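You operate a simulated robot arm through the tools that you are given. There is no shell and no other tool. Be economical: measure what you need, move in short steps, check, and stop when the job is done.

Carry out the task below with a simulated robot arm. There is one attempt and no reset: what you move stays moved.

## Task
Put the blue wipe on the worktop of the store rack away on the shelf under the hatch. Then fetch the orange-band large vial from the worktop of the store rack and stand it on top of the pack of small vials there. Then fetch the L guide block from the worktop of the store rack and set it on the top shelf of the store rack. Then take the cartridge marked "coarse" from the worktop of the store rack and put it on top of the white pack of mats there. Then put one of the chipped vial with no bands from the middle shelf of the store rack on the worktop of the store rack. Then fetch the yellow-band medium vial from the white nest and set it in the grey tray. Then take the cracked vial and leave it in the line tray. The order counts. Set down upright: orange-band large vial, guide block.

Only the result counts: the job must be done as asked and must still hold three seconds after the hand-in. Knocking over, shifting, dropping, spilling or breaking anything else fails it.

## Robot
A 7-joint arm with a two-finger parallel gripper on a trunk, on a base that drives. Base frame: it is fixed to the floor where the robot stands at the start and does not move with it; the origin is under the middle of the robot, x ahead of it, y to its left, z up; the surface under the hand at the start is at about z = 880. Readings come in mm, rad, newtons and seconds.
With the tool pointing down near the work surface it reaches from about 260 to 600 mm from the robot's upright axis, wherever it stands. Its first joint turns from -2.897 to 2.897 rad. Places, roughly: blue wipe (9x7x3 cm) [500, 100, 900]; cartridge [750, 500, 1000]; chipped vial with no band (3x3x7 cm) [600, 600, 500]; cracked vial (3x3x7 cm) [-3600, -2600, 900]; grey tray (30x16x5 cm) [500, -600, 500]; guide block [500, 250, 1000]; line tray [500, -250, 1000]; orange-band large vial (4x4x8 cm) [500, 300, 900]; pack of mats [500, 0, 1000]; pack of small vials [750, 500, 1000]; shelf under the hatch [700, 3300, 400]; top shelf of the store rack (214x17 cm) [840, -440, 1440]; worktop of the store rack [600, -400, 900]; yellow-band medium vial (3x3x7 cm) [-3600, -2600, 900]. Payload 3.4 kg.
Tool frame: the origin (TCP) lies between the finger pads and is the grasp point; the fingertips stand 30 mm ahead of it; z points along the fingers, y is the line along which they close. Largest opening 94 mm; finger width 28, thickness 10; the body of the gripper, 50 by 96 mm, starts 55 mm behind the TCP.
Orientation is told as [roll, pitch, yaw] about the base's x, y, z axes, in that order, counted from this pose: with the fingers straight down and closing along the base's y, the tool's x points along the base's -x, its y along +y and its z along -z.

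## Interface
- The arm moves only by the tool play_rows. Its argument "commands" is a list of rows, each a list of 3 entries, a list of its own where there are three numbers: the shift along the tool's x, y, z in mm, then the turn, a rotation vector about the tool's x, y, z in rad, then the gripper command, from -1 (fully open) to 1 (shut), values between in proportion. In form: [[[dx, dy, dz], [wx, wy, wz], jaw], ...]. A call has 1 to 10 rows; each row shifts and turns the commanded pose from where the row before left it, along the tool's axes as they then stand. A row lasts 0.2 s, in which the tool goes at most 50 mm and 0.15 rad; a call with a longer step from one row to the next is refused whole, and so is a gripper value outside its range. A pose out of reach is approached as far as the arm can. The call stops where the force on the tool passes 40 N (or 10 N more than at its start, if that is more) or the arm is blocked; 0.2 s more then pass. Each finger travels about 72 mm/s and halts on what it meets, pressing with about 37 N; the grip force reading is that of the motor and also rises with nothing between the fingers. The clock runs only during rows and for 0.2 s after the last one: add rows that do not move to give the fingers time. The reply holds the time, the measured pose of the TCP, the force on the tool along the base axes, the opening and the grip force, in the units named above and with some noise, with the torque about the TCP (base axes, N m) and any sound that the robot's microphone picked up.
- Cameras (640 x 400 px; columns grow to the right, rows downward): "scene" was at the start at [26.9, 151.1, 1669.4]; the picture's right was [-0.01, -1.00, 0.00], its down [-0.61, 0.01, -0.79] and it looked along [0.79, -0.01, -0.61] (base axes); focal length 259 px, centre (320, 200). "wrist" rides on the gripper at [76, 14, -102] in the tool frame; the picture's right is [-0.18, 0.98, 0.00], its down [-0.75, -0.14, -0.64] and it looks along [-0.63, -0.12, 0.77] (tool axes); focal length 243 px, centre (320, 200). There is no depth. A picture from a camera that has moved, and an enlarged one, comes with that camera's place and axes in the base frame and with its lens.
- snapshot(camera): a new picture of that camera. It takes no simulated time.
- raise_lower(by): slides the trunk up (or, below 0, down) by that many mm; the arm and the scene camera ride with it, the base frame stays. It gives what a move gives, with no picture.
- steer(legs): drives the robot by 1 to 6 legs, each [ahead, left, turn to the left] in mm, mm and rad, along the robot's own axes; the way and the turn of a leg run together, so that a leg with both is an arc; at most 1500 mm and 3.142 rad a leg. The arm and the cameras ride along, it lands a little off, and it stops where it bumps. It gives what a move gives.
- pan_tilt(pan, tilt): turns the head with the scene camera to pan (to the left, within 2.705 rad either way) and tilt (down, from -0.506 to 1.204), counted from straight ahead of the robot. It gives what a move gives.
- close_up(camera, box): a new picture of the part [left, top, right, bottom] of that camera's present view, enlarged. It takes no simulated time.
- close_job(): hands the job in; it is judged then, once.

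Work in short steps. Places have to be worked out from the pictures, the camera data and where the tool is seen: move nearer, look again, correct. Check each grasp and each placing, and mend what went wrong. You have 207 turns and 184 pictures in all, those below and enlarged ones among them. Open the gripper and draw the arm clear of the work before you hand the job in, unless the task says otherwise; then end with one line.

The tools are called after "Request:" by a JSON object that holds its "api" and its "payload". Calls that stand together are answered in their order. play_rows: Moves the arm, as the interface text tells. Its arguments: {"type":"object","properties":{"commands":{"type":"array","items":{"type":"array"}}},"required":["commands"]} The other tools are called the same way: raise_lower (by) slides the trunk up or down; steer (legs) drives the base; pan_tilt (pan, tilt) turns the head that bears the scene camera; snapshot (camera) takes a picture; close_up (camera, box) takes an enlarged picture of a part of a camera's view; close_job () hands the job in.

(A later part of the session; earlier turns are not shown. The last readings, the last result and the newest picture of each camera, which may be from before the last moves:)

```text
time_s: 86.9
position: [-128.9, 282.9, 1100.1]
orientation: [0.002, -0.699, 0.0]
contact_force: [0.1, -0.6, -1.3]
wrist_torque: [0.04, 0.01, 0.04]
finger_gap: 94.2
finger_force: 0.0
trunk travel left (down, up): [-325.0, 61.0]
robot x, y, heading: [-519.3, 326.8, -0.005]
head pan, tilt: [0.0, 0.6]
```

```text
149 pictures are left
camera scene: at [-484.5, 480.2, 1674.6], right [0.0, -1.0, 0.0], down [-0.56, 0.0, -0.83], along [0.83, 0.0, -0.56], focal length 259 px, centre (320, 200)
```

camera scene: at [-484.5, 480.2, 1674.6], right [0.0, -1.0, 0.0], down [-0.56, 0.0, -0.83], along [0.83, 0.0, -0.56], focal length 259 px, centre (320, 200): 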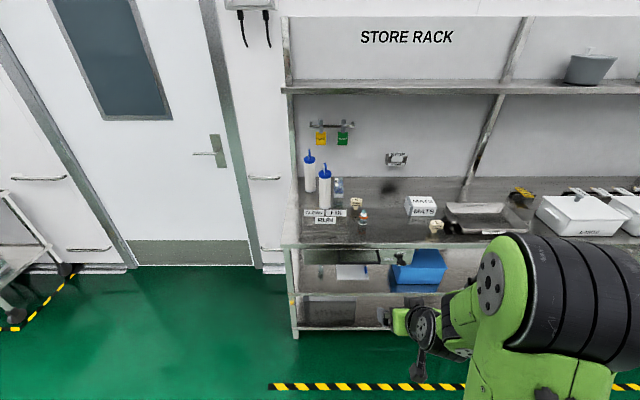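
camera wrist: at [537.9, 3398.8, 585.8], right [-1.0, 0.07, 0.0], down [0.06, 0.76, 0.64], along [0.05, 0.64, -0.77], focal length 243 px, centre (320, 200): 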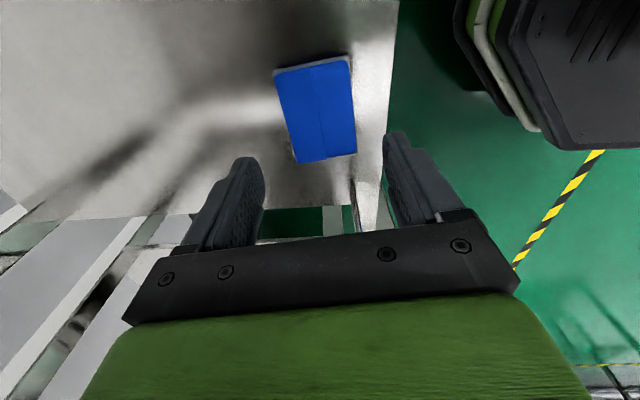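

I take a close-up for measuring, then drive up to the bench.

Request:
{"api": "close_up", "payload": {"camera": "scene", "box": [280, 140, 480, 265]}}

Request:
{"api": "steer", "payload": {"legs": [[515, 0, 0.005]]}}

Request:
{"api": "pan_tilt", "payload": {"pan": 0.0, "tilt": 0.7}}

Request:
{"api": "snapshot", "payload": {"camera": "scene"}}

Request:
{"api": "snapshot", "payload": {"camera": "wrist"}}

```text
3.20 times, centred on (380, 202) of scene
camera zoom: at [-484.5, 480.2, 1674.6], right [0.0, -1.0, 0.0], down [-0.56, 0.0, -0.83], along [0.83, 0.0, -0.56], focal length 830 px, centre (128, 192)
```

zoom: 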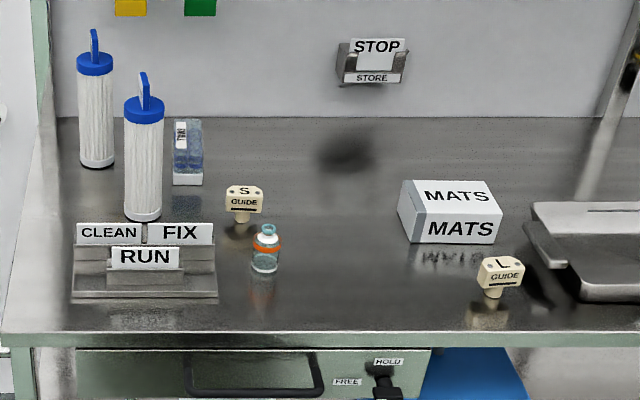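

```text
time_s: 89.9
position: [398.5, 289.3, 1101.3]
orientation: [0.0, -0.7, 0.008]
contact_force: [0.5, 0.1, 0.3]
wrist_torque: [0.01, 0.05, 0.0]
finger_gap: 94.0
finger_force: 0.0
trunk travel left (down, up): [-325.0, 61.0]
robot x, y, heading: [12.6, 334.1, 0.012]
head pan, tilt: [0.0, 0.6]
```

```text
time_s: 90.6
position: [397.8, 290.0, 1101.5]
orientation: [-0.002, -0.7, 0.009]
contact_force: [0.1, -0.1, -0.7]
wrist_torque: [-0.01, -0.01, 0.0]
finger_gap: 94.1
finger_force: 0.0
trunk travel left (down, up): [-325.0, 61.0]
robot x, y, heading: [12.5, 340.2, 0.011]
head pan, tilt: [0.0, 0.7]
```

```text
147 pictures are left
camera scene: at [37.9, 485.8, 1665.8], right [0.01, -1.0, 0.0], down [-0.64, -0.01, -0.77], along [0.77, 0.01, -0.64], focal length 259 px, centre (320, 200)
```

scene: 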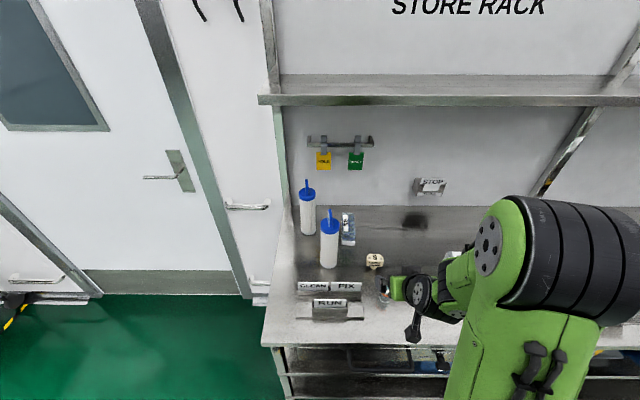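

```text
146 pictures are left
camera wrist: at [271.7, 302.4, 1131.5], right [0.13, 0.98, 0.12], down [0.16, -0.14, 0.98], along [0.98, -0.11, -0.18], focal length 243 px, centre (320, 200)
```

wrist: 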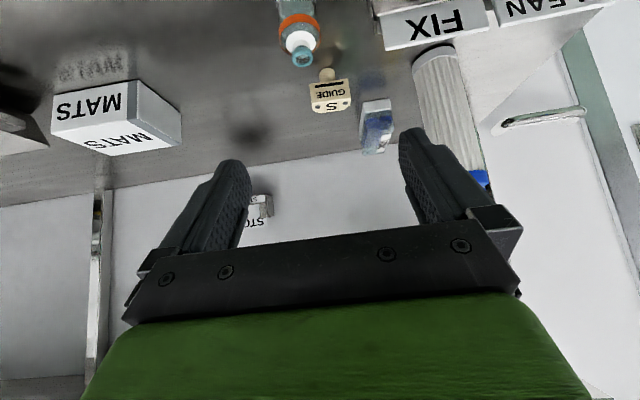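

Measured: vial ≈(474,277), S guide ≈(597,296), pack of small vials front ≈(698,379), mats centre ≈(585,-32), L guide ≈(419,-44). I move to a pre-grasp 100 mm back from the vial along the tilted tool axis.

Request:
{"api": "play_rows", "payload": {"commands": [[[20, -4, 30], [0, 0, 0], -1], [[20, -4, 30], [0, 0, 0], -1], [[20, -4, 30], [0, 0, 0], -1], [[0, 0, 0], [0, 0, 0], -1]]}}

Request:
{"api": "snapshot", "payload": {"camera": "wrist"}}

Request:
{"api": "close_up", "payload": {"camera": "scene", "box": [280, 180, 440, 320]}}

```text
time_s: 91.6
position: [409.7, 276.7, 995.6]
orientation: [-0.001, -0.699, 0.008]
contact_force: [-0.2, -0.9, 0.9]
wrist_torque: [0.01, 0.0, 0.01]
finger_gap: 94.3
finger_force: 0.0
trunk travel left (down, up): [-325.0, 61.0]
robot x, y, heading: [16.0, 337.6, 0.006]
head pan, tilt: [0.0, 0.7]
```

```text
145 pictures are left
camera wrist: at [283.6, 289.8, 1025.1], right [0.13, 0.98, 0.12], down [0.16, -0.14, 0.98], along [0.98, -0.11, -0.18], focal length 243 px, centre (320, 200)
```

wrist: 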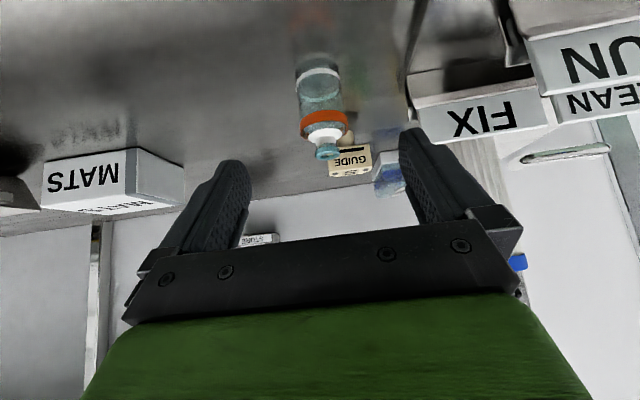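

```text
2.86 times, centred on (360, 250) of scene
camera zoom: at [37.0, 486.2, 1665.7], right [0.01, -1.0, 0.0], down [-0.64, -0.01, -0.77], along [0.77, 0.01, -0.64], focal length 741 px, centre (206, 57)
```

zoom: 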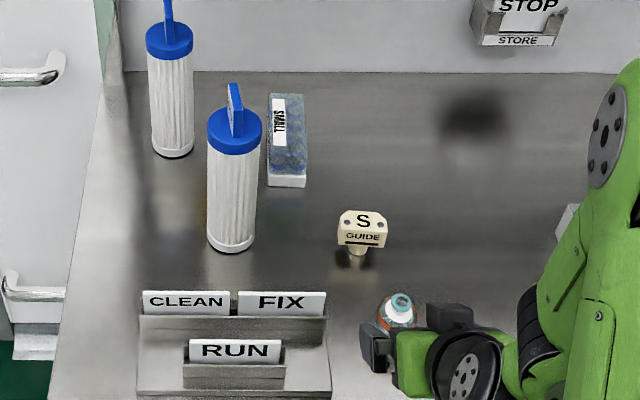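

The vial is centred (y≈280). I advance 100 mm along the tool axis to it and close.

Request:
{"api": "play_rows", "payload": {"commands": [[[0, 3, 40], [0, 0, 0], -1], [[0, 0, 35], [0, 0, 0], -1], [[0, 0, 0], [0, 0, 0], -1]]}}

Request:
{"api": "snapshot", "payload": {"camera": "wrist"}}

```text
time_s: 92.4
position: [457.8, 282.1, 937.2]
orientation: [0.001, -0.699, 0.008]
contact_force: [-0.6, 0.2, -0.6]
wrist_torque: [0.0, -0.03, 0.03]
finger_gap: 94.2
finger_force: 0.1
trunk travel left (down, up): [-325.0, 61.0]
robot x, y, heading: [15.9, 333.0, 0.007]
head pan, tilt: [0.0, 0.7]
```

```text
143 pictures are left
camera wrist: at [331.8, 294.7, 968.1], right [0.13, 0.98, 0.12], down [0.16, -0.14, 0.98], along [0.98, -0.11, -0.18], focal length 243 px, centre (320, 200)
```

wrist: 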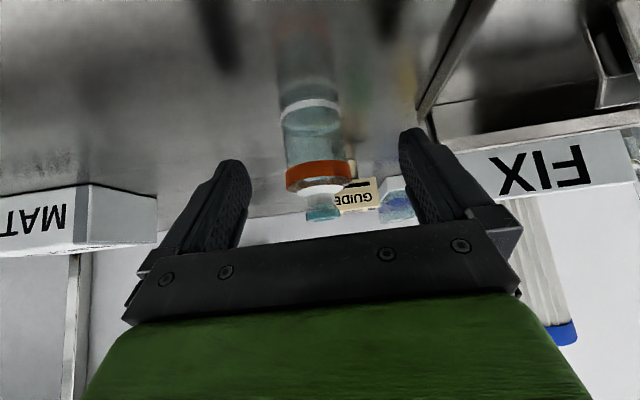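

Vial sits between the fingers, centre about x≈482. Final approach and close.

Request:
{"api": "play_rows", "payload": {"commands": [[[-7, -2, 28], [0, 0, 0], -1], [[0, 0, 0], [0, 0, 0], -0.2], [[0, 0, 0], [0, 0, 0], 0.6], [[0, 0, 0], [0, 0, 0], 0.8], [[0, 0, 0], [0, 0, 0], 0.8], [[0, 0, 0], [0, 0, 0], 0.8]]}}

Request:
{"api": "snapshot", "payload": {"camera": "wrist"}}

```text
time_s: 93.8
position: [480.9, 279.0, 921.0]
orientation: [-0.002, -0.699, 0.008]
contact_force: [0.9, -0.4, 3.4]
wrist_torque: [-0.04, 0.02, 0.05]
finger_gap: 40.8
finger_force: 37.2
trunk travel left (down, up): [-325.0, 61.0]
robot x, y, heading: [12.0, 334.1, 0.013]
head pan, tilt: [0.0, 0.7]
```

```text
142 pictures are left
camera wrist: at [355.0, 292.5, 950.9], right [0.13, 0.98, 0.12], down [0.16, -0.14, 0.98], along [0.98, -0.11, -0.18], focal length 243 px, centre (320, 200)
```

wrist: 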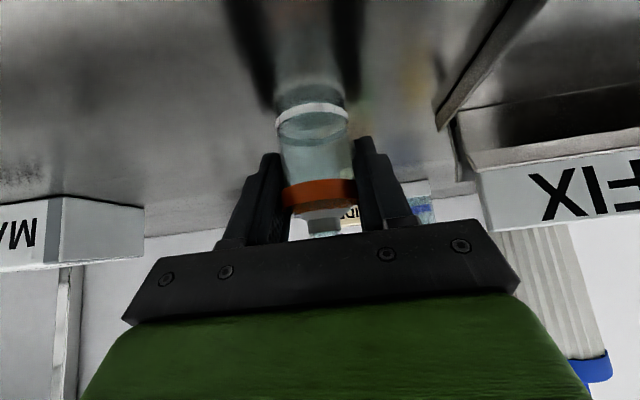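

Grasped at 40.8 mm. I lift straight up and inspect the pack of small vials.

Request:
{"api": "play_rows", "payload": {"commands": [[[-16, 0, -19], [0, 0, 0], 0.8], [[-26, 0, -30.6], [0, 0, 0], 0.8], [[-26, 0, -30.6], [0, 0, 0], 0.8], [[-26, 0, -30.6], [0, 0, 0], 0.8], [[0, 0, 0], [0, 0, 0], 0.8]]}}

Request:
{"api": "close_up", "payload": {"camera": "scene", "box": [320, 195, 384, 235]}}

Request:
{"api": "snapshot", "payload": {"camera": "wrist"}}

```text
time_s: 95.0
position: [483.4, 279.3, 1066.2]
orientation: [0.001, -0.697, 0.007]
contact_force: [0.7, -0.9, -0.8]
wrist_torque: [0.01, 0.06, -0.03]
finger_gap: 41.0
finger_force: 37.4
trunk travel left (down, up): [-325.0, 61.0]
robot x, y, heading: [12.9, 333.4, 0.006]
head pan, tilt: [0.0, 0.7]
```

```text
10.00 times, centred on (352, 215) of scene
camera zoom: at [39.1, 485.6, 1665.7], right [0.01, -1.0, 0.0], down [-0.64, -0.01, -0.76], along [0.76, 0.01, -0.64], focal length 2593 px, centre (0, 50)
```

zoom: 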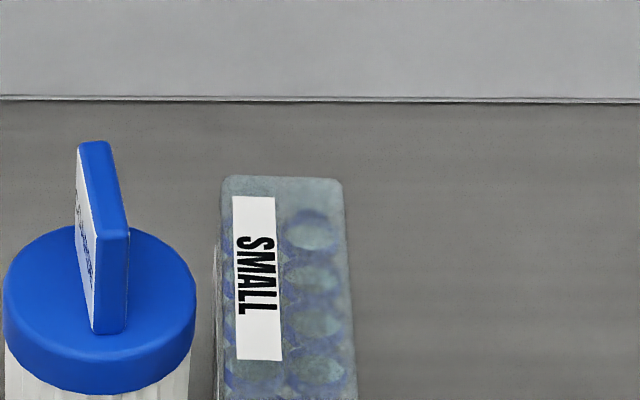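

```text
140 pictures are left
camera wrist: at [356.8, 291.3, 1096.9], right [0.13, 0.98, 0.12], down [0.17, -0.14, 0.98], along [0.98, -0.11, -0.18], focal length 243 px, centre (320, 200)
```

wrist: 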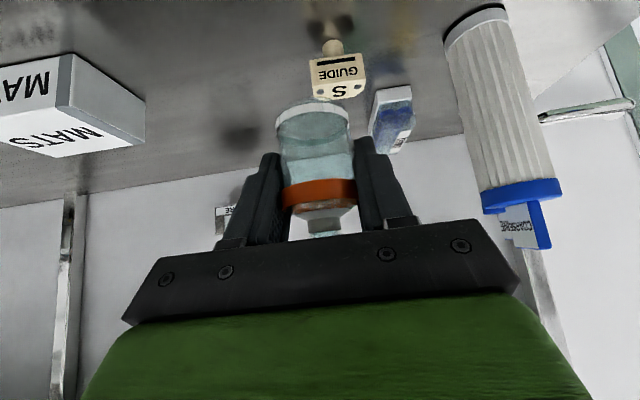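

The front cartridge's tag reads "COARSE". I zoom the wrist view onto the vial pack to get its top height, and onto the tag.

Request:
{"api": "close_up", "payload": {"camera": "wrist", "box": [350, 70, 446, 166]}}

Request:
{"api": "close_up", "payload": {"camera": "wrist", "box": [470, 170, 566, 260]}}

```text
4.17 times, centred on (398, 118) of wrist
camera zoom: at [356.8, 291.3, 1096.9], right [0.13, 0.98, 0.12], down [0.17, -0.14, 0.98], along [0.98, -0.11, -0.18], focal length 1011 px, centre (-5, 542)
```

zoom: 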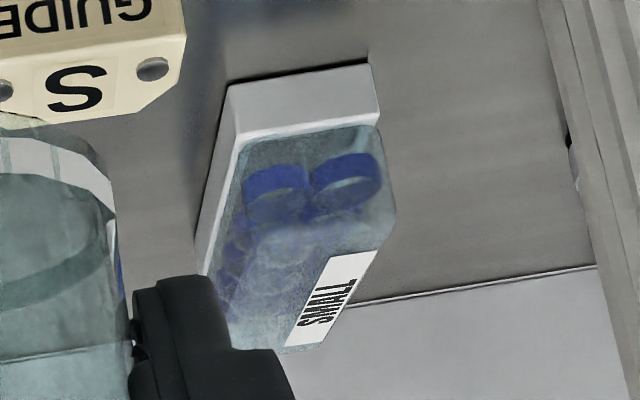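

```text
4.44 times, centred on (518, 215) of wrist
camera zoom: at [356.8, 291.3, 1096.9], right [0.13, 0.98, 0.12], down [0.17, -0.14, 0.98], along [0.98, -0.11, -0.18], focal length 1078 px, centre (-560, 133)
```

zoom: 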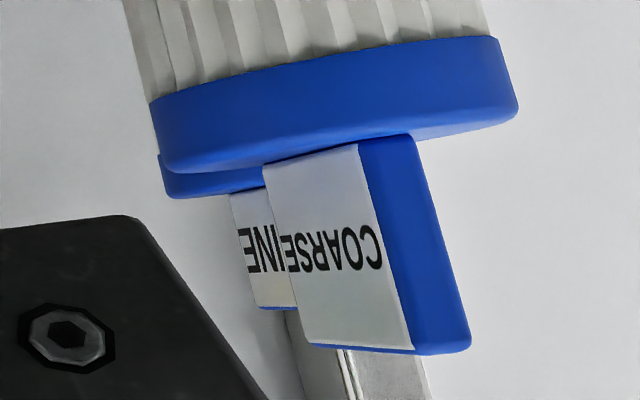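

Front cartridge = COARSE, rear = FINE. Pack top ≈ z 938, target vial spot (742,380). To keep the hand clear of the cartridge I yaw the tool +0.35 rad, then move over the pack at z≈1040.

Request:
{"api": "play_rows", "payload": {"commands": [[[0, 0, 0], [-0.075, 0, -0.089], 0.8], [[0, 0, 0], [-0.075, 0, -0.089], 0.8], [[0, 0, 0], [-0.075, 0, -0.089], 0.8], [[-28, 0.9, 28.4], [0, 0, 0], 0.8], [[-28, 0.9, 28.4], [0, 0, 0], 0.8], [[-28, 0.9, 28.4], [0, 0, 0], 0.8], [[-28, 0.9, 28.4], [0, 0, 0], 0.8], [[0, 0, 0], [0, 0, 0], 0.8]]}}

Request:
{"api": "snapshot", "payload": {"camera": "scene"}}

Request:
{"api": "snapshot", "payload": {"camera": "wrist"}}

```text
time_s: 96.8
position: [629.0, 336.3, 1048.1]
orientation: [0.0, -0.7, 0.358]
contact_force: [-0.8, 0.5, 0.2]
wrist_torque: [0.01, 0.01, 0.03]
finger_gap: 40.6
finger_force: 36.9
trunk travel left (down, up): [-325.0, 61.0]
robot x, y, heading: [15.6, 334.6, 0.01]
head pan, tilt: [0.0, 0.7]
```

```text
137 pictures are left
camera scene: at [36.9, 485.3, 1665.8], right [0.01, -1.0, 0.0], down [-0.64, -0.01, -0.77], along [0.77, 0.01, -0.64], focal length 259 px, centre (320, 200)
```

scene: 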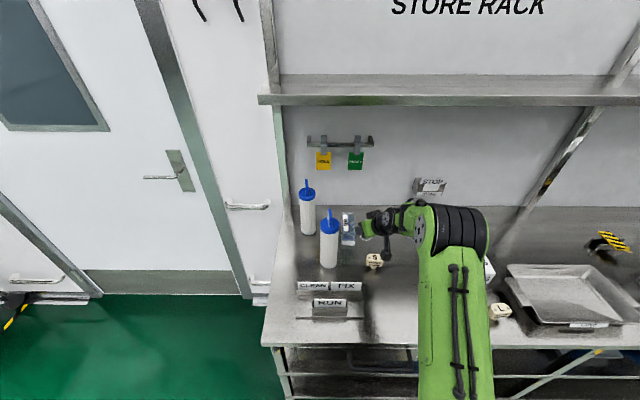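

```text
136 pictures are left
camera wrist: at [506.7, 306.8, 1078.1], right [-0.21, 0.97, 0.12], down [0.2, -0.08, 0.98], along [0.96, 0.23, -0.18], focal length 243 px, centre (320, 200)
```

wrist: 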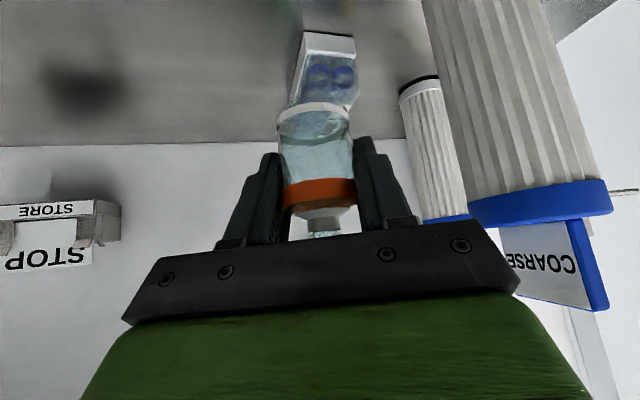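

Path is clear and the pack is in line behind the vial. I go on to above the pack, ~30 mm over its top.

Request:
{"api": "play_rows", "payload": {"commands": [[[-22.7, 0.8, 35.7], [0, 0, 0], 0.8], [[-22.7, 0.8, 35.7], [0, 0, 0], 0.8], [[-22.7, 0.8, 35.7], [0, 0, 0], 0.8], [[0, 0, 0], [0, 0, 0], 0.8]]}}

Request:
{"api": "snapshot", "payload": {"camera": "wrist"}}

Request:
{"api": "close_up", "payload": {"camera": "scene", "box": [300, 180, 460, 280]}}

```text
time_s: 97.8
position: [738.1, 380.7, 1010.2]
orientation: [0.003, -0.699, 0.356]
contact_force: [0.8, -0.5, -0.2]
wrist_torque: [0.03, 0.0, -0.03]
finger_gap: 42.0
finger_force: 37.0
out of reach, approached as far as the arm can: row 3
trunk travel left (down, up): [-325.0, 61.0]
robot x, y, heading: [12.5, 336.6, 0.008]
head pan, tilt: [0.0, 0.7]
```

```text
135 pictures are left
camera wrist: at [615.3, 349.2, 1040.4], right [-0.21, 0.97, 0.12], down [0.2, -0.08, 0.98], along [0.96, 0.23, -0.18], focal length 243 px, centre (320, 200)
```

wrist: 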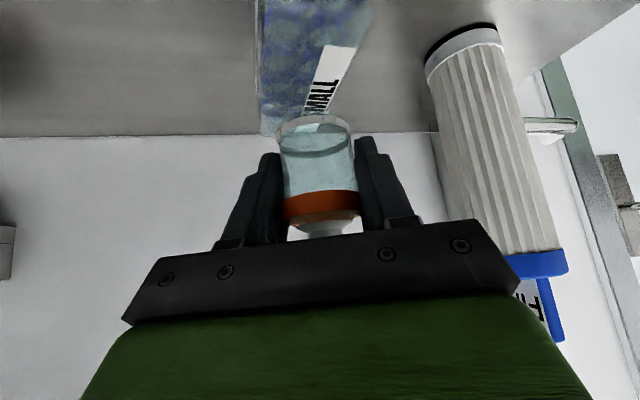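

```text
4.00 times, centred on (380, 230) of scene
camera zoom: at [37.4, 485.1, 1665.8], right [0.01, -1.0, 0.0], down [-0.64, -0.01, -0.77], along [0.77, 0.01, -0.64], focal length 1037 px, centre (80, 80)
```

zoom: 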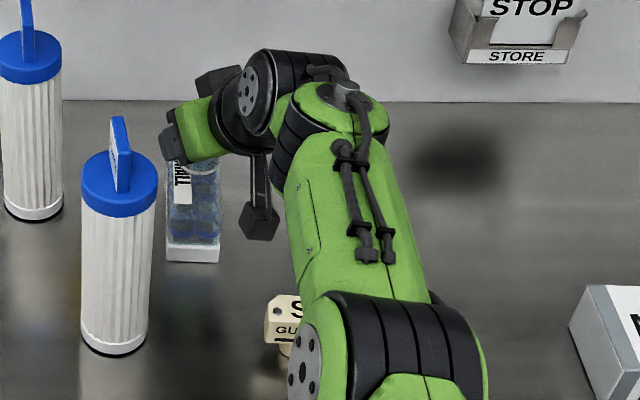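

At the edge of reach but well centred over the pack (x 738, y 381). I descend with the trunk, which keeps the pose.

Request:
{"api": "raise_lower", "payload": {"by": -25}}

Request:
{"api": "snapshot", "payload": {"camera": "wrist"}}

Request:
{"api": "raise_lower", "payload": {"by": -4}}

```text
time_s: 98.5
position: [738.8, 378.1, 985.8]
orientation: [-0.001, -0.698, 0.358]
contact_force: [-0.5, -0.7, 0.7]
wrist_torque: [-0.01, -0.03, -0.02]
finger_gap: 42.3
finger_force: 37.7
trunk travel left (down, up): [-300.0, 86.0]
robot x, y, heading: [13.8, 332.8, 0.013]
head pan, tilt: [0.0, 0.7]
```

```text
133 pictures are left
camera wrist: at [616.0, 349.5, 1015.0], right [-0.21, 0.97, 0.12], down [0.2, -0.08, 0.98], along [0.96, 0.23, -0.18], focal length 243 px, centre (320, 200)
```

wrist: 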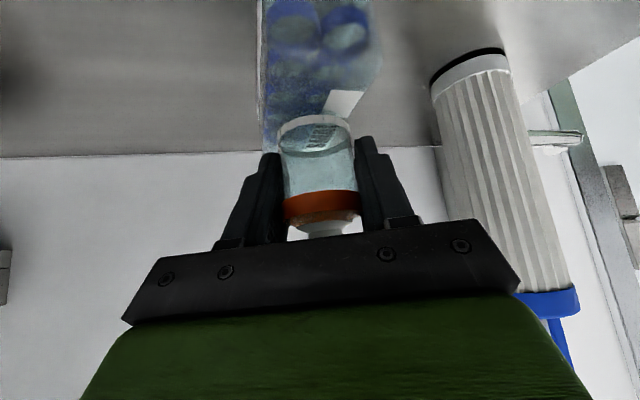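

```text
time_s: 99.0
position: [738.4, 379.8, 981.0]
orientation: [-0.001, -0.701, 0.358]
contact_force: [-0.6, 0.8, -0.1]
wrist_torque: [0.0, -0.03, 0.01]
finger_gap: 42.0
finger_force: 37.0
trunk travel left (down, up): [-296.0, 90.0]
robot x, y, heading: [13.4, 330.6, 0.005]
head pan, tilt: [0.0, 0.7]
```

No contact yet; continue down in 2–3 mm steps.

Request:
{"api": "raise_lower", "payload": {"by": -3}}

Request:
{"api": "raise_lower", "payload": {"by": -2}}

```text
time_s: 99.6
position: [737.5, 379.6, 979.0]
orientation: [0.0, -0.7, 0.357]
contact_force: [-1.5, 1.2, 0.9]
wrist_torque: [-0.01, 0.04, 0.01]
finger_gap: 41.8
finger_force: 37.2
trunk travel left (down, up): [-293.0, 93.0]
robot x, y, heading: [13.1, 332.6, 0.013]
head pan, tilt: [0.0, 0.7]
```

```text
time_s: 100.1
position: [739.2, 379.9, 978.6]
orientation: [-0.001, -0.703, 0.359]
contact_force: [0.4, 0.2, 8.6]
wrist_torque: [-0.06, 0.09, -0.03]
finger_gap: 42.1
finger_force: 36.6
trunk travel left (down, up): [-291.0, 95.0]
robot x, y, heading: [14.7, 337.9, 0.01]
head pan, tilt: [0.0, 0.7]
```

Contact (8.6 N). I release and draw back along the tool axis.

Request:
{"api": "play_rows", "payload": {"commands": [[[0, 0, 0], [0, 0, 0], 0.05], [[0, 0, 0], [0, 0, 0], -0.4], [[0, 0, 0], [0, 0, 0], -0.6], [[0, 0, 0], [0, 0, 0], -0.6], [[0, 0, -25], [0, 0, 0], -0.6], [[0, 0, -40], [0, 0, 0], -0.6], [[0, 0, -40], [0, 0, 0], -0.6], [[0, 0, 0], [0, 0, 0], -0.6]]}}

Request:
{"api": "snapshot", "payload": {"camera": "wrist"}}

```text
time_s: 101.9
position: [674.0, 356.3, 1056.1]
orientation: [0.0, -0.7, 0.359]
contact_force: [0.5, 0.1, -0.7]
wrist_torque: [0.0, 0.01, 0.01]
finger_gap: 75.2
finger_force: 0.1
trunk travel left (down, up): [-291.0, 95.0]
robot x, y, heading: [13.9, 334.0, 0.007]
head pan, tilt: [0.0, 0.7]
```

```text
132 pictures are left
camera wrist: at [551.5, 326.0, 1086.6], right [-0.21, 0.97, 0.12], down [0.2, -0.08, 0.98], along [0.96, 0.23, -0.18], focal length 243 px, centre (320, 200)
```

wrist: 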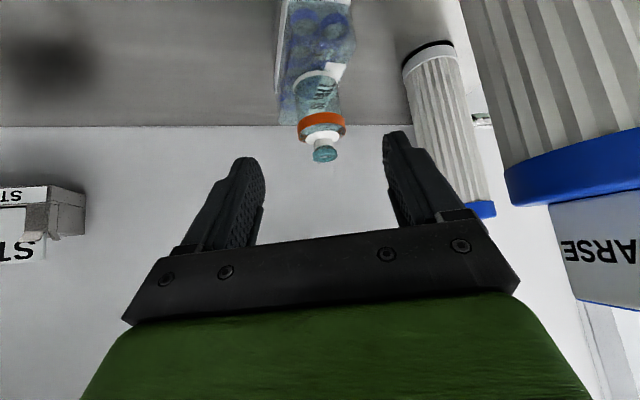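

The vial stands on the pack. I retract the arm and restore yaw, then drive right to face the L guide block.

Request:
{"api": "play_rows", "payload": {"commands": [[[24, 0, -31], [0, 0, 0], -1], [[24, 0, -31], [0, 0, 0], -1], [[24, 0, -31], [0, 0, 0], -1], [[24, 0, -31], [0, 0, 0], -1], [[24, 0, -31], [0, 0, 0], -1], [[24, 0, -31], [0, 0, 0], -1], [[0, 0, 0], [0.075, 0, 0.089], -1], [[0, 0, 0], [0.075, 0, 0.089], -1], [[0, 0, 0], [0.075, 0, 0.089], -1]]}}

Request:
{"api": "snapshot", "payload": {"camera": "scene"}}

```text
time_s: 103.9
position: [459.6, 274.7, 1104.7]
orientation: [-0.001, -0.701, 0.007]
contact_force: [-0.6, 0.0, 0.9]
wrist_torque: [0.02, 0.01, -0.01]
finger_gap: 94.1
finger_force: 0.0
trunk travel left (down, up): [-291.0, 95.0]
robot x, y, heading: [11.0, 332.6, 0.008]
head pan, tilt: [0.0, 0.7]
```

```text
131 pictures are left
camera scene: at [38.2, 486.7, 1631.1], right [0.01, -1.0, 0.0], down [-0.64, -0.01, -0.76], along [0.76, 0.01, -0.64], focal length 259 px, centre (320, 200)
```

scene: 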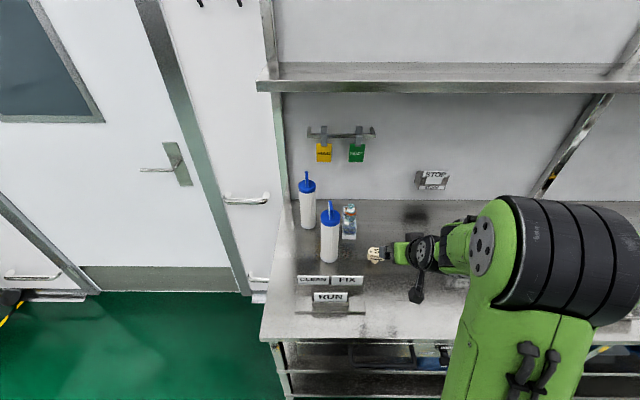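

Next the L guide at ≈(419,-44). I drive right 340 mm and look.

Request:
{"api": "steer", "payload": {"legs": [[-15, -340, -0.008]]}}

Request:
{"api": "snapshot", "payload": {"camera": "wrist"}}

Request:
{"api": "snapshot", "payload": {"camera": "scene"}}

```text
time_s: 106.0
position: [445.7, -57.5, 1105.1]
orientation: [0.002, -0.699, 0.002]
contact_force: [1.1, -0.8, 0.0]
wrist_torque: [0.04, 0.01, 0.01]
finger_gap: 94.1
finger_force: 0.0
trunk travel left (down, up): [-291.0, 95.0]
robot x, y, heading: [-2.2, 10.0, 0.005]
head pan, tilt: [0.0, 0.7]
```

```text
130 pictures are left
camera wrist: at [319.9, -43.2, 1135.2], right [0.14, 0.98, 0.12], down [0.16, -0.14, 0.98], along [0.98, -0.12, -0.18], focal length 243 px, centre (320, 200)
```

wrist: 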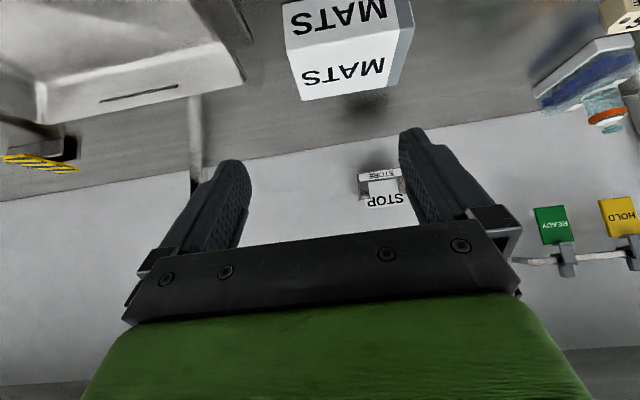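

```text
129 pictures are left
camera scene: at [25.7, 156.2, 1631.4], right [0.0, -1.0, 0.0], down [-0.64, 0.0, -0.76], along [0.76, 0.0, -0.64], focal length 259 px, centre (320, 200)
```

scene: 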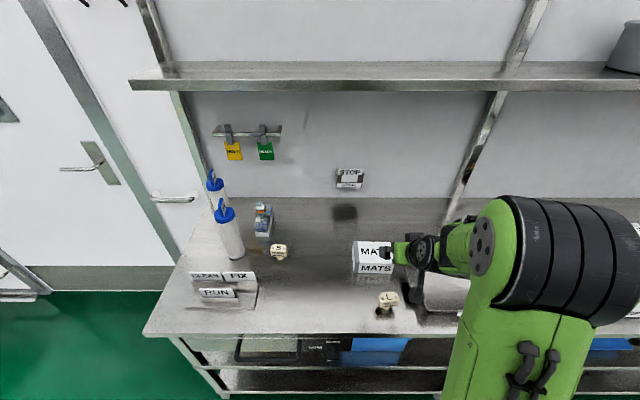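

Request:
{"api": "close_up", "payload": {"camera": "scene", "box": [340, 220, 420, 330]}}

Request:
{"api": "close_up", "payload": {"camera": "scene", "box": [220, 190, 320, 270]}}

```text
3.64 times, centred on (380, 275) of scene
camera zoom: at [25.7, 156.2, 1631.4], right [0.0, -1.0, 0.0], down [-0.64, 0.0, -0.76], along [0.76, 0.0, -0.64], focal length 943 px, centre (102, -73)
```

zoom: 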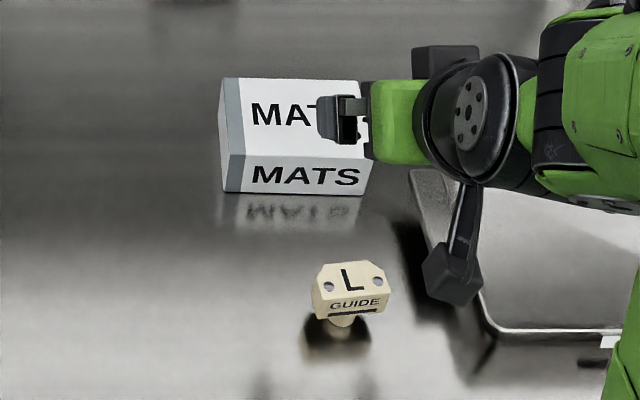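

```text
5.00 times, centred on (270, 230) of scene
camera zoom: at [25.7, 156.2, 1631.4], right [0.0, -1.0, 0.0], down [-0.64, 0.0, -0.76], along [0.76, 0.0, -0.64], focal length 1297 px, centre (570, 50)
```

zoom: 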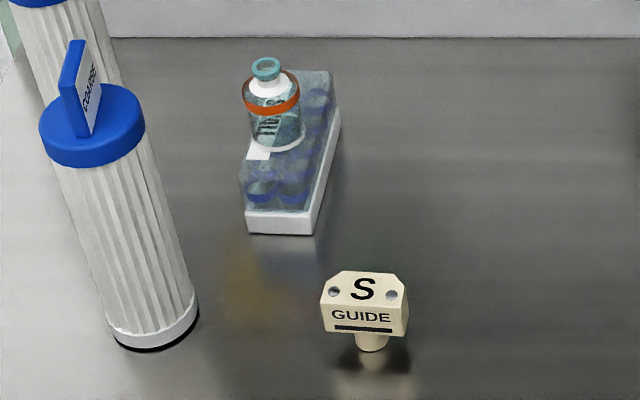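

The L guide has a ~56 mm wide head (turned ~+0.2 rad) on a stem at ≈(406,-42). Before grasping I test empirically how far the arm reaches at top-shelf height: trunk up, arm up, tilt further.

Request:
{"api": "raise_lower", "payload": {"by": 95}}

Request:
{"api": "play_rows", "payload": {"commands": [[[-26, 0, -31], [0, 0, 0], -1], [[-26, 0, -31], [0, 0, 0], -1], [[-26, 0, -31], [0, 0, 0], -1], [[-26, 0, -31], [0, 0, 0], -1], [[-26, 0, -31], [0, 0, 0], -1], [[-26, 0, -31], [0, 0, 0], -1], [[-26, 0, -31], [0, 0, 0], -1], [[-20, 0, -24], [0, 0, 0], -1], [[0, 0, 0], [0, 0, 0], -1]]}}

Request:
{"api": "pan_tilt", "payload": {"pan": 0.0, "tilt": 0.4}}

Request:
{"api": "snapshot", "payload": {"camera": "scene"}}

```text
time_s: 107.3
position: [444.7, -55.7, 1199.8]
orientation: [0.001, -0.698, 0.003]
contact_force: [0.2, -0.2, -0.4]
wrist_torque: [0.0, 0.01, -0.01]
finger_gap: 93.6
finger_force: 0.1
trunk travel left (down, up): [-386.0, 0.0]
robot x, y, heading: [1.4, 7.2, 0.004]
head pan, tilt: [0.0, 0.7]
```

```text
time_s: 109.3
position: [444.9, -58.6, 1514.3]
orientation: [0.001, -0.701, 0.004]
contact_force: [-0.5, -0.1, -0.1]
wrist_torque: [-0.01, 0.03, -0.02]
finger_gap: 94.3
finger_force: 0.1
trunk travel left (down, up): [-386.0, 0.0]
robot x, y, heading: [2.7, 4.0, 0.004]
head pan, tilt: [0.0, 0.7]
```

```text
time_s: 110.1
position: [444.6, -57.3, 1515.2]
orientation: [0.001, -0.699, 0.002]
contact_force: [0.5, -0.6, -0.5]
wrist_torque: [0.02, 0.02, 0.0]
finger_gap: 93.8
finger_force: 0.1
trunk travel left (down, up): [-386.0, 0.0]
robot x, y, heading: [-0.4, 6.7, 0.003]
head pan, tilt: [0.0, 0.4]
```

```text
126 pictures are left
camera scene: at [33.4, 157.3, 1752.6], right [0.0, -1.0, 0.0], down [-0.39, 0.0, -0.92], along [0.92, 0.0, -0.39], focal length 259 px, centre (320, 200)
```

scene: 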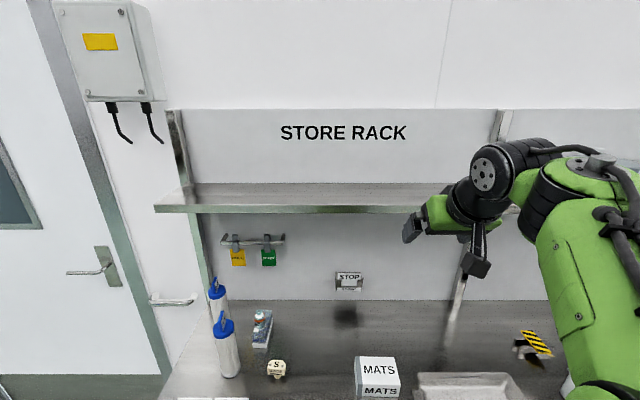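

Height is easy. Shelf: front edge x≈752, top z≈1435. I test the forward reach above the shelf at z≈1515.

Request:
{"api": "play_rows", "payload": {"commands": [[[-32.5, 0, 27.4], [0, 0, 0], -1], [[-32.5, 0, 27.4], [0, 0, 0], -1], [[-32.5, 0, 27.4], [0, 0, 0], -1], [[-32.5, 0, 27.4], [0, 0, 0], -1], [[-32.5, 0, 27.4], [0, 0, 0], -1], [[-32.5, 0, 27.4], [0, 0, 0], -1], [[-32.5, 0, 27.4], [0, 0, 0], -1], [[-32.5, 0, 27.4], [0, 0, 0], -1], [[0, 0, 0], [0, 0, 0], -1]]}}

Request:
{"api": "snapshot", "payload": {"camera": "wrist"}}

```text
time_s: 112.1
position: [627.5, -22.4, 1445.7]
orientation: [0.001, -0.699, 0.002]
contact_force: [-0.1, -0.5, -0.2]
wrist_torque: [0.04, 0.0, -0.01]
finger_gap: 93.9
finger_force: 0.1
out of reach, approached as far as the arm can: row 3, 4, 5, 6, 7, 8
trunk travel left (down, up): [-386.0, 0.0]
robot x, y, heading: [2.2, 3.6, 0.004]
head pan, tilt: [0.0, 0.4]
```

```text
125 pictures are left
camera wrist: at [501.7, -8.0, 1475.8], right [0.14, 0.98, 0.12], down [0.16, -0.14, 0.98], along [0.98, -0.12, -0.18], focal length 243 px, centre (320, 200)
```

wrist: 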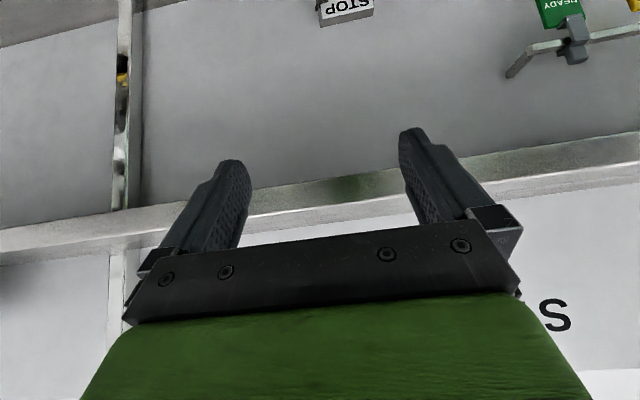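

Reach there ends at x≈627 with this tilt; my fit says a near-horizontal tool gives about 713 mm from the axis, so the base must stand closer (x≥45). I test carefully how close the base can get.

Request:
{"api": "steer", "payload": {"legs": [[30, 0, 0]]}}

Request:
{"api": "steer", "payload": {"legs": [[20, 0, 0]]}}

```text
time_s: 113.0
position: [653.6, -21.3, 1446.7]
orientation: [-0.001, -0.701, 0.004]
contact_force: [-0.5, -0.3, -0.2]
wrist_torque: [-0.02, -0.02, 0.0]
finger_gap: 94.1
finger_force: 0.2
trunk travel left (down, up): [-386.0, 0.0]
robot x, y, heading: [28.5, 4.8, 0.008]
head pan, tilt: [0.0, 0.4]
```

```text
time_s: 113.8
position: [673.7, -20.4, 1447.7]
orientation: [0.0, -0.703, 0.003]
contact_force: [0.5, 0.0, 0.0]
wrist_torque: [0.0, 0.01, 0.01]
finger_gap: 93.8
finger_force: 0.0
trunk travel left (down, up): [-386.0, 0.0]
robot x, y, heading: [53.5, 8.0, 0.001]
head pan, tilt: [0.0, 0.4]
```

No bump at 53. Another 30 mm.

Request:
{"api": "steer", "payload": {"legs": [[30, 0, 0]]}}

Request:
{"api": "steer", "payload": {"legs": [[20, 0, 0]]}}

```text
time_s: 114.8
position: [705.8, -21.6, 1447.3]
orientation: [0.002, -0.69, 0.001]
contact_force: [0.4, 0.3, -0.3]
wrist_torque: [-0.02, 0.0, -0.04]
finger_gap: 94.0
finger_force: 0.1
trunk travel left (down, up): [-386.0, 0.0]
robot x, y, heading: [80.3, 4.7, 0.007]
head pan, tilt: [0.0, 0.4]
stopped in leg 1: the force on the tool passed its limit at 50 N (the readings are from after the stop); the commanded pose is now the measured one
```

```text
time_s: 115.6
position: [709.4, -20.5, 1451.7]
orientation: [-0.001, -0.687, 0.0]
contact_force: [-14.1, -0.3, 2.4]
wrist_torque: [0.0, 0.15, -0.07]
finger_gap: 94.1
finger_force: 0.0
trunk travel left (down, up): [-386.0, 0.0]
robot x, y, heading: [96.9, 8.0, 0.004]
head pan, tilt: [0.0, 0.4]
stopped in leg 1: the force on the tool passed its limit at 74 N (the readings are from after the stop); the commanded pose is now the measured one
```

The fingertips touched the shelf lip (front at x≈738), not the base: the base can stand at x≈90. I back off and check the shelf is undisturbed.

Request:
{"api": "steer", "payload": {"legs": [[-100, 0, 0]]}}

Request:
{"api": "play_rows", "payload": {"commands": [[[-6, 0, -45], [0, 0, 0], -1], [[0, 0, -45], [0, 0, 0], -1], [[0, 0, -45], [0, 0, 0], -1], [[0, 0, -45], [0, 0, 0], -1], [[0, 0, -40], [0, 0, 0], -1], [[0, 0, 0], [0, 0, 0], -1]]}}

Request:
{"api": "pan_tilt", "payload": {"pan": -0.5, "tilt": 0.4}}

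Request:
{"api": "snapshot", "payload": {"camera": "scene"}}

```text
time_s: 116.8
position: [615.5, -22.4, 1449.4]
orientation: [0.001, -0.685, 0.0]
contact_force: [-0.2, -0.2, 0.1]
wrist_torque: [0.01, -0.01, -0.01]
finger_gap: 94.3
finger_force: 0.1
trunk travel left (down, up): [-386.0, 0.0]
robot x, y, heading: [-0.3, 2.1, 0.004]
head pan, tilt: [0.0, 0.4]
```

```text
time_s: 118.2
position: [458.6, -13.3, 1596.3]
orientation: [0.001, -0.682, 0.001]
contact_force: [0.5, -0.8, -0.2]
wrist_torque: [0.02, 0.05, 0.0]
finger_gap: 94.2
finger_force: 0.0
out of reach, approached as far as the arm can: row 1, 2, 3, 4, 5
trunk travel left (down, up): [-386.0, 0.0]
robot x, y, heading: [-2.4, 5.9, 0.006]
head pan, tilt: [0.0, 0.4]
```

```text
time_s: 119.1
position: [458.3, -12.1, 1596.1]
orientation: [0.0, -0.682, 0.001]
contact_force: [1.7, 0.9, -0.3]
wrist_torque: [-0.02, 0.01, 0.01]
finger_gap: 94.0
finger_force: 0.1
trunk travel left (down, up): [-386.0, 0.0]
robot x, y, heading: [-5.9, 2.0, 0.006]
head pan, tilt: [-0.499, 0.4]
```

```text
124 pictures are left
camera scene: at [18.0, 113.2, 1752.7], right [-0.48, -0.88, 0.0], down [-0.34, 0.18, -0.92], along [0.81, -0.44, -0.39], focal length 259 px, centre (320, 200)
```

scene: 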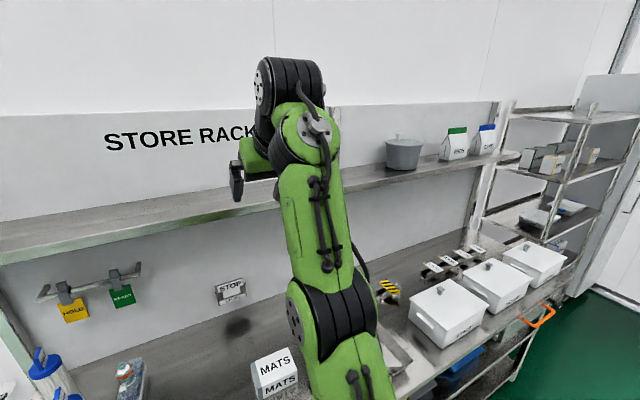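

The shelf and its contents are undisturbed. I back off 150 mm, lower the arm in front of the bench, and tilt to 1.3 rad for picking the guide (same tilt will suit the shelf).

Request:
{"api": "steer", "payload": {"legs": [[-150, 0, 0]]}}

Request:
{"api": "play_rows", "payload": {"commands": [[[26, 0, 33], [0, 0, 0], -1], [[26, 0, 33], [0, 0, 0], -1], [[26, 0, 33], [0, 0, 0], -1], [[26, 0, 33], [0, 0, 0], -1], [[26, 0, 33], [0, 0, 0], -1], [[26, 0, 33], [0, 0, 0], -1], [[26, 0, 33], [0, 0, 0], -1], [[26, 0, 33], [0, 0, 0], -1], [[26, 0, 33], [0, 0, 0], -1], [[26, 0, 33], [0, 0, 0], -1]]}}

Request:
{"api": "play_rows", "payload": {"commands": [[[26, 0, 33], [0, 0, 0], -1], [[13, 0, 17], [0, 0, 0], -1], [[0, 0, 0], [0, -0.15, 0], -1], [[0, 0, 0], [0, -0.15, 0], -1], [[0, 0, 0], [0, -0.15, 0], -1], [[0, 0, 0], [0, -0.15, 0], -1], [[0, 0, 0], [0, -0.02, 0], -1], [[0, 0, 0], [0, 0, 0], -1]]}}

Request:
{"api": "snapshot", "payload": {"camera": "wrist"}}

Request:
{"api": "pan_tilt", "payload": {"pan": 0.0, "tilt": 0.7}}

Request:
{"api": "snapshot", "payload": {"camera": "scene"}}

```text
time_s: 120.5
position: [309.6, -14.8, 1596.2]
orientation: [-0.001, -0.684, -0.001]
contact_force: [-0.2, -0.7, 0.4]
wrist_torque: [0.01, 0.0, 0.0]
finger_gap: 94.1
finger_force: 0.1
trunk travel left (down, up): [-386.0, 0.0]
robot x, y, heading: [-153.8, 4.9, 0.003]
head pan, tilt: [-0.499, 0.4]
```

```text
time_s: 122.7
position: [317.2, -13.6, 1173.9]
orientation: [0.002, -0.682, -0.002]
contact_force: [-0.3, -0.2, -0.4]
wrist_torque: [0.0, 0.01, -0.04]
finger_gap: 93.8
finger_force: 0.0
trunk travel left (down, up): [-386.0, 0.0]
robot x, y, heading: [-153.1, 3.5, -0.003]
head pan, tilt: [-0.499, 0.4]
```

```text
time_s: 124.5
position: [316.2, -14.7, 1114.3]
orientation: [0.002, -1.154, -0.003]
contact_force: [-0.1, -0.1, -0.3]
wrist_torque: [0.02, 0.0, -0.01]
finger_gap: 94.0
finger_force: 0.0
out of reach, approached as far as the arm can: row 6
trunk travel left (down, up): [-386.0, 0.0]
robot x, y, heading: [-153.2, 4.9, -0.0]
head pan, tilt: [-0.499, 0.4]
```

```text
123 pictures are left
camera wrist: at [190.6, 1.1, 1086.1], right [0.08, 0.98, 0.17], down [-0.28, -0.14, 0.95], along [0.96, -0.12, 0.27], focal length 243 px, centre (320, 200)
```

wrist: 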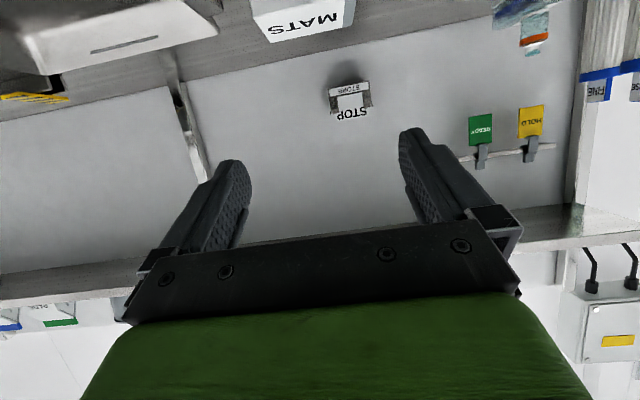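

```text
time_s: 125.4
position: [315.4, -13.2, 1114.4]
orientation: [0.001, -1.155, -0.004]
contact_force: [0.2, 0.5, 0.3]
wrist_torque: [0.0, 0.03, 0.01]
finger_gap: 94.1
finger_force: 0.0
trunk travel left (down, up): [-386.0, 0.0]
robot x, y, heading: [-154.2, 5.2, 0.004]
head pan, tilt: [0.0, 0.7]
```

```text
122 pictures are left
camera scene: at [-127.6, 157.0, 1725.9], right [0.0, -1.0, 0.0], down [-0.64, 0.0, -0.77], along [0.77, 0.0, -0.64], focal length 259 px, centre (320, 200)
```

scene: 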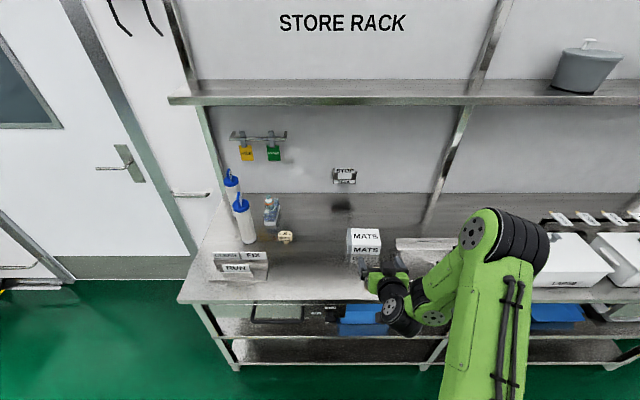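

Tilt 1.155 is the joint limit in this folded pose; a lower trunk with a more extended arm should allow more. I back up 100 mm and lower the trunk to bring the hand to grasp height in front of the bench.

Request:
{"api": "steer", "payload": {"legs": [[-100, -30, 0]]}}

Request:
{"api": "raise_lower", "payload": {"by": -180}}

Request:
{"api": "snapshot", "payload": {"camera": "wrist"}}

Request:
{"api": "snapshot", "payload": {"camera": "scene"}}

```text
time_s: 126.5
position: [218.3, -44.3, 1114.2]
orientation: [0.003, -1.153, -0.003]
contact_force: [0.5, 0.2, 0.3]
wrist_torque: [0.01, 0.02, 0.0]
finger_gap: 94.0
finger_force: 0.1
trunk travel left (down, up): [-386.0, 0.0]
robot x, y, heading: [-248.9, -24.3, -0.0]
head pan, tilt: [0.0, 0.7]
```

```text
time_s: 128.6
position: [219.9, -44.8, 933.9]
orientation: [0.002, -1.154, -0.003]
contact_force: [0.0, 0.3, 0.1]
wrist_torque: [0.01, 0.03, 0.0]
finger_gap: 93.9
finger_force: 0.1
trunk travel left (down, up): [-206.0, 180.0]
robot x, y, heading: [-250.9, -20.3, 0.005]
head pan, tilt: [0.0, 0.7]
```

```text
121 pictures are left
camera wrist: at [93.6, -29.3, 906.5], right [0.08, 0.98, 0.17], down [-0.28, -0.14, 0.95], along [0.96, -0.12, 0.27], focal length 243 px, centre (320, 200)
```

wrist: 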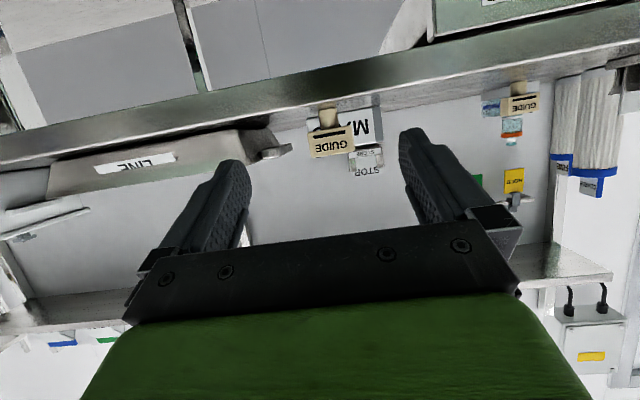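

```text
120 pictures are left
camera scene: at [-224.9, 127.1, 1546.2], right [0.0, -1.0, 0.0], down [-0.64, 0.0, -0.76], along [0.76, 0.0, -0.64], focal length 259 px, centre (320, 200)
```

scene: 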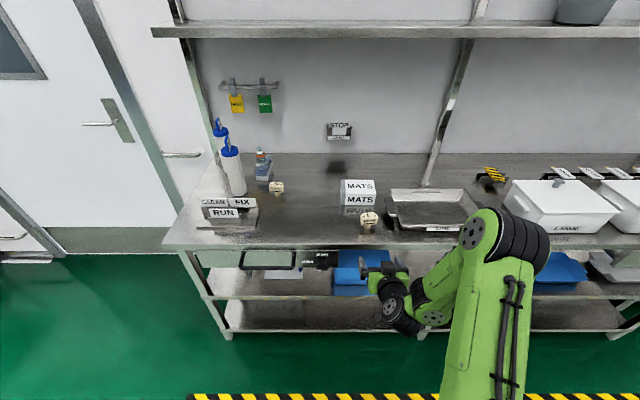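

Request:
{"api": "close_up", "payload": {"camera": "wrist", "box": [280, 80, 400, 180]}}

Request:
{"api": "close_up", "payload": {"camera": "scene", "box": [330, 170, 410, 240]}}

```text
4.00 times, centred on (340, 130) of wrist
camera zoom: at [93.6, -29.3, 906.5], right [0.08, 0.98, 0.17], down [-0.28, -0.14, 0.95], along [0.96, -0.12, 0.27], focal length 970 px, centre (240, 480)
```

zoom: 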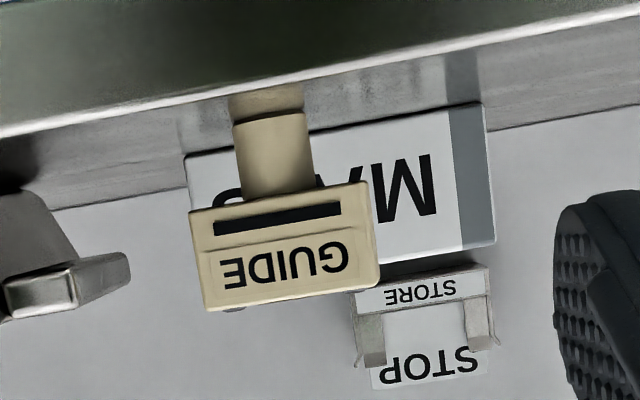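

```text
5.71 times, centred on (370, 205) of scene
camera zoom: at [-224.9, 127.1, 1546.2], right [0.0, -1.0, 0.0], down [-0.64, 0.0, -0.76], along [0.76, 0.0, -0.64], focal length 1482 px, centre (34, 171)
```

zoom: 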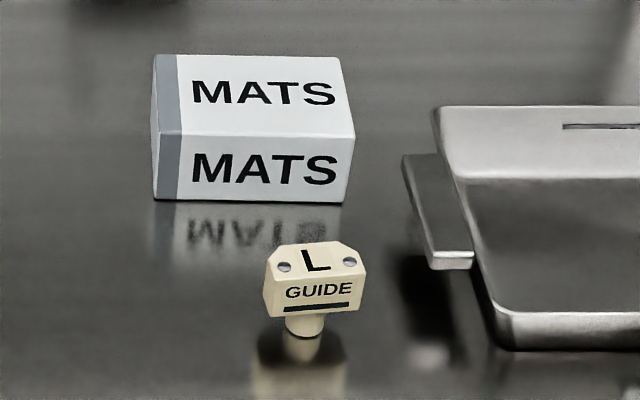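

Block: head z 906–936, 56 mm wide, centre ≈(416,-40), yaw ≈+0.18. I move forward, try tilt 1.3 and yaw 0.18.

Request:
{"api": "play_rows", "payload": {"commands": [[[-16.5, 0, 29], [0, 0, 0], -1], [[-16.5, 0, 29], [0, 0, 0], -1], [[-16.5, 0, 29], [0, 0, 0], -1], [[0, 0, 0], [0, -0.146, 0], -1], [[0, 0, 0], [-0.087, 0, -0.024], -1], [[0, 0, 0], [-0.087, 0, -0.024], -1], [[0, 0, 0], [0, 0, 0], -1]]}}

Request:
{"api": "snapshot", "payload": {"camera": "wrist"}}

```text
time_s: 130.2
position: [319.2, -43.9, 944.7]
orientation: [-0.002, -1.3, 0.18]
contact_force: [0.1, 0.0, 0.9]
wrist_torque: [0.02, 0.0, 0.0]
finger_gap: 94.0
finger_force: 0.1
trunk travel left (down, up): [-206.0, 180.0]
robot x, y, heading: [-250.4, -25.4, 0.002]
head pan, tilt: [0.0, 0.7]
```

```text
117 pictures are left
camera wrist: at [198.7, -50.7, 899.2], right [-0.13, 0.98, 0.18], down [-0.38, -0.21, 0.9], along [0.91, 0.05, 0.4], focal length 243 px, centre (320, 200)
```

wrist: 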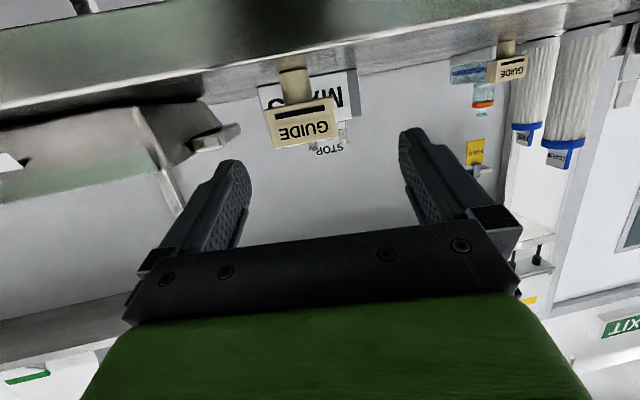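

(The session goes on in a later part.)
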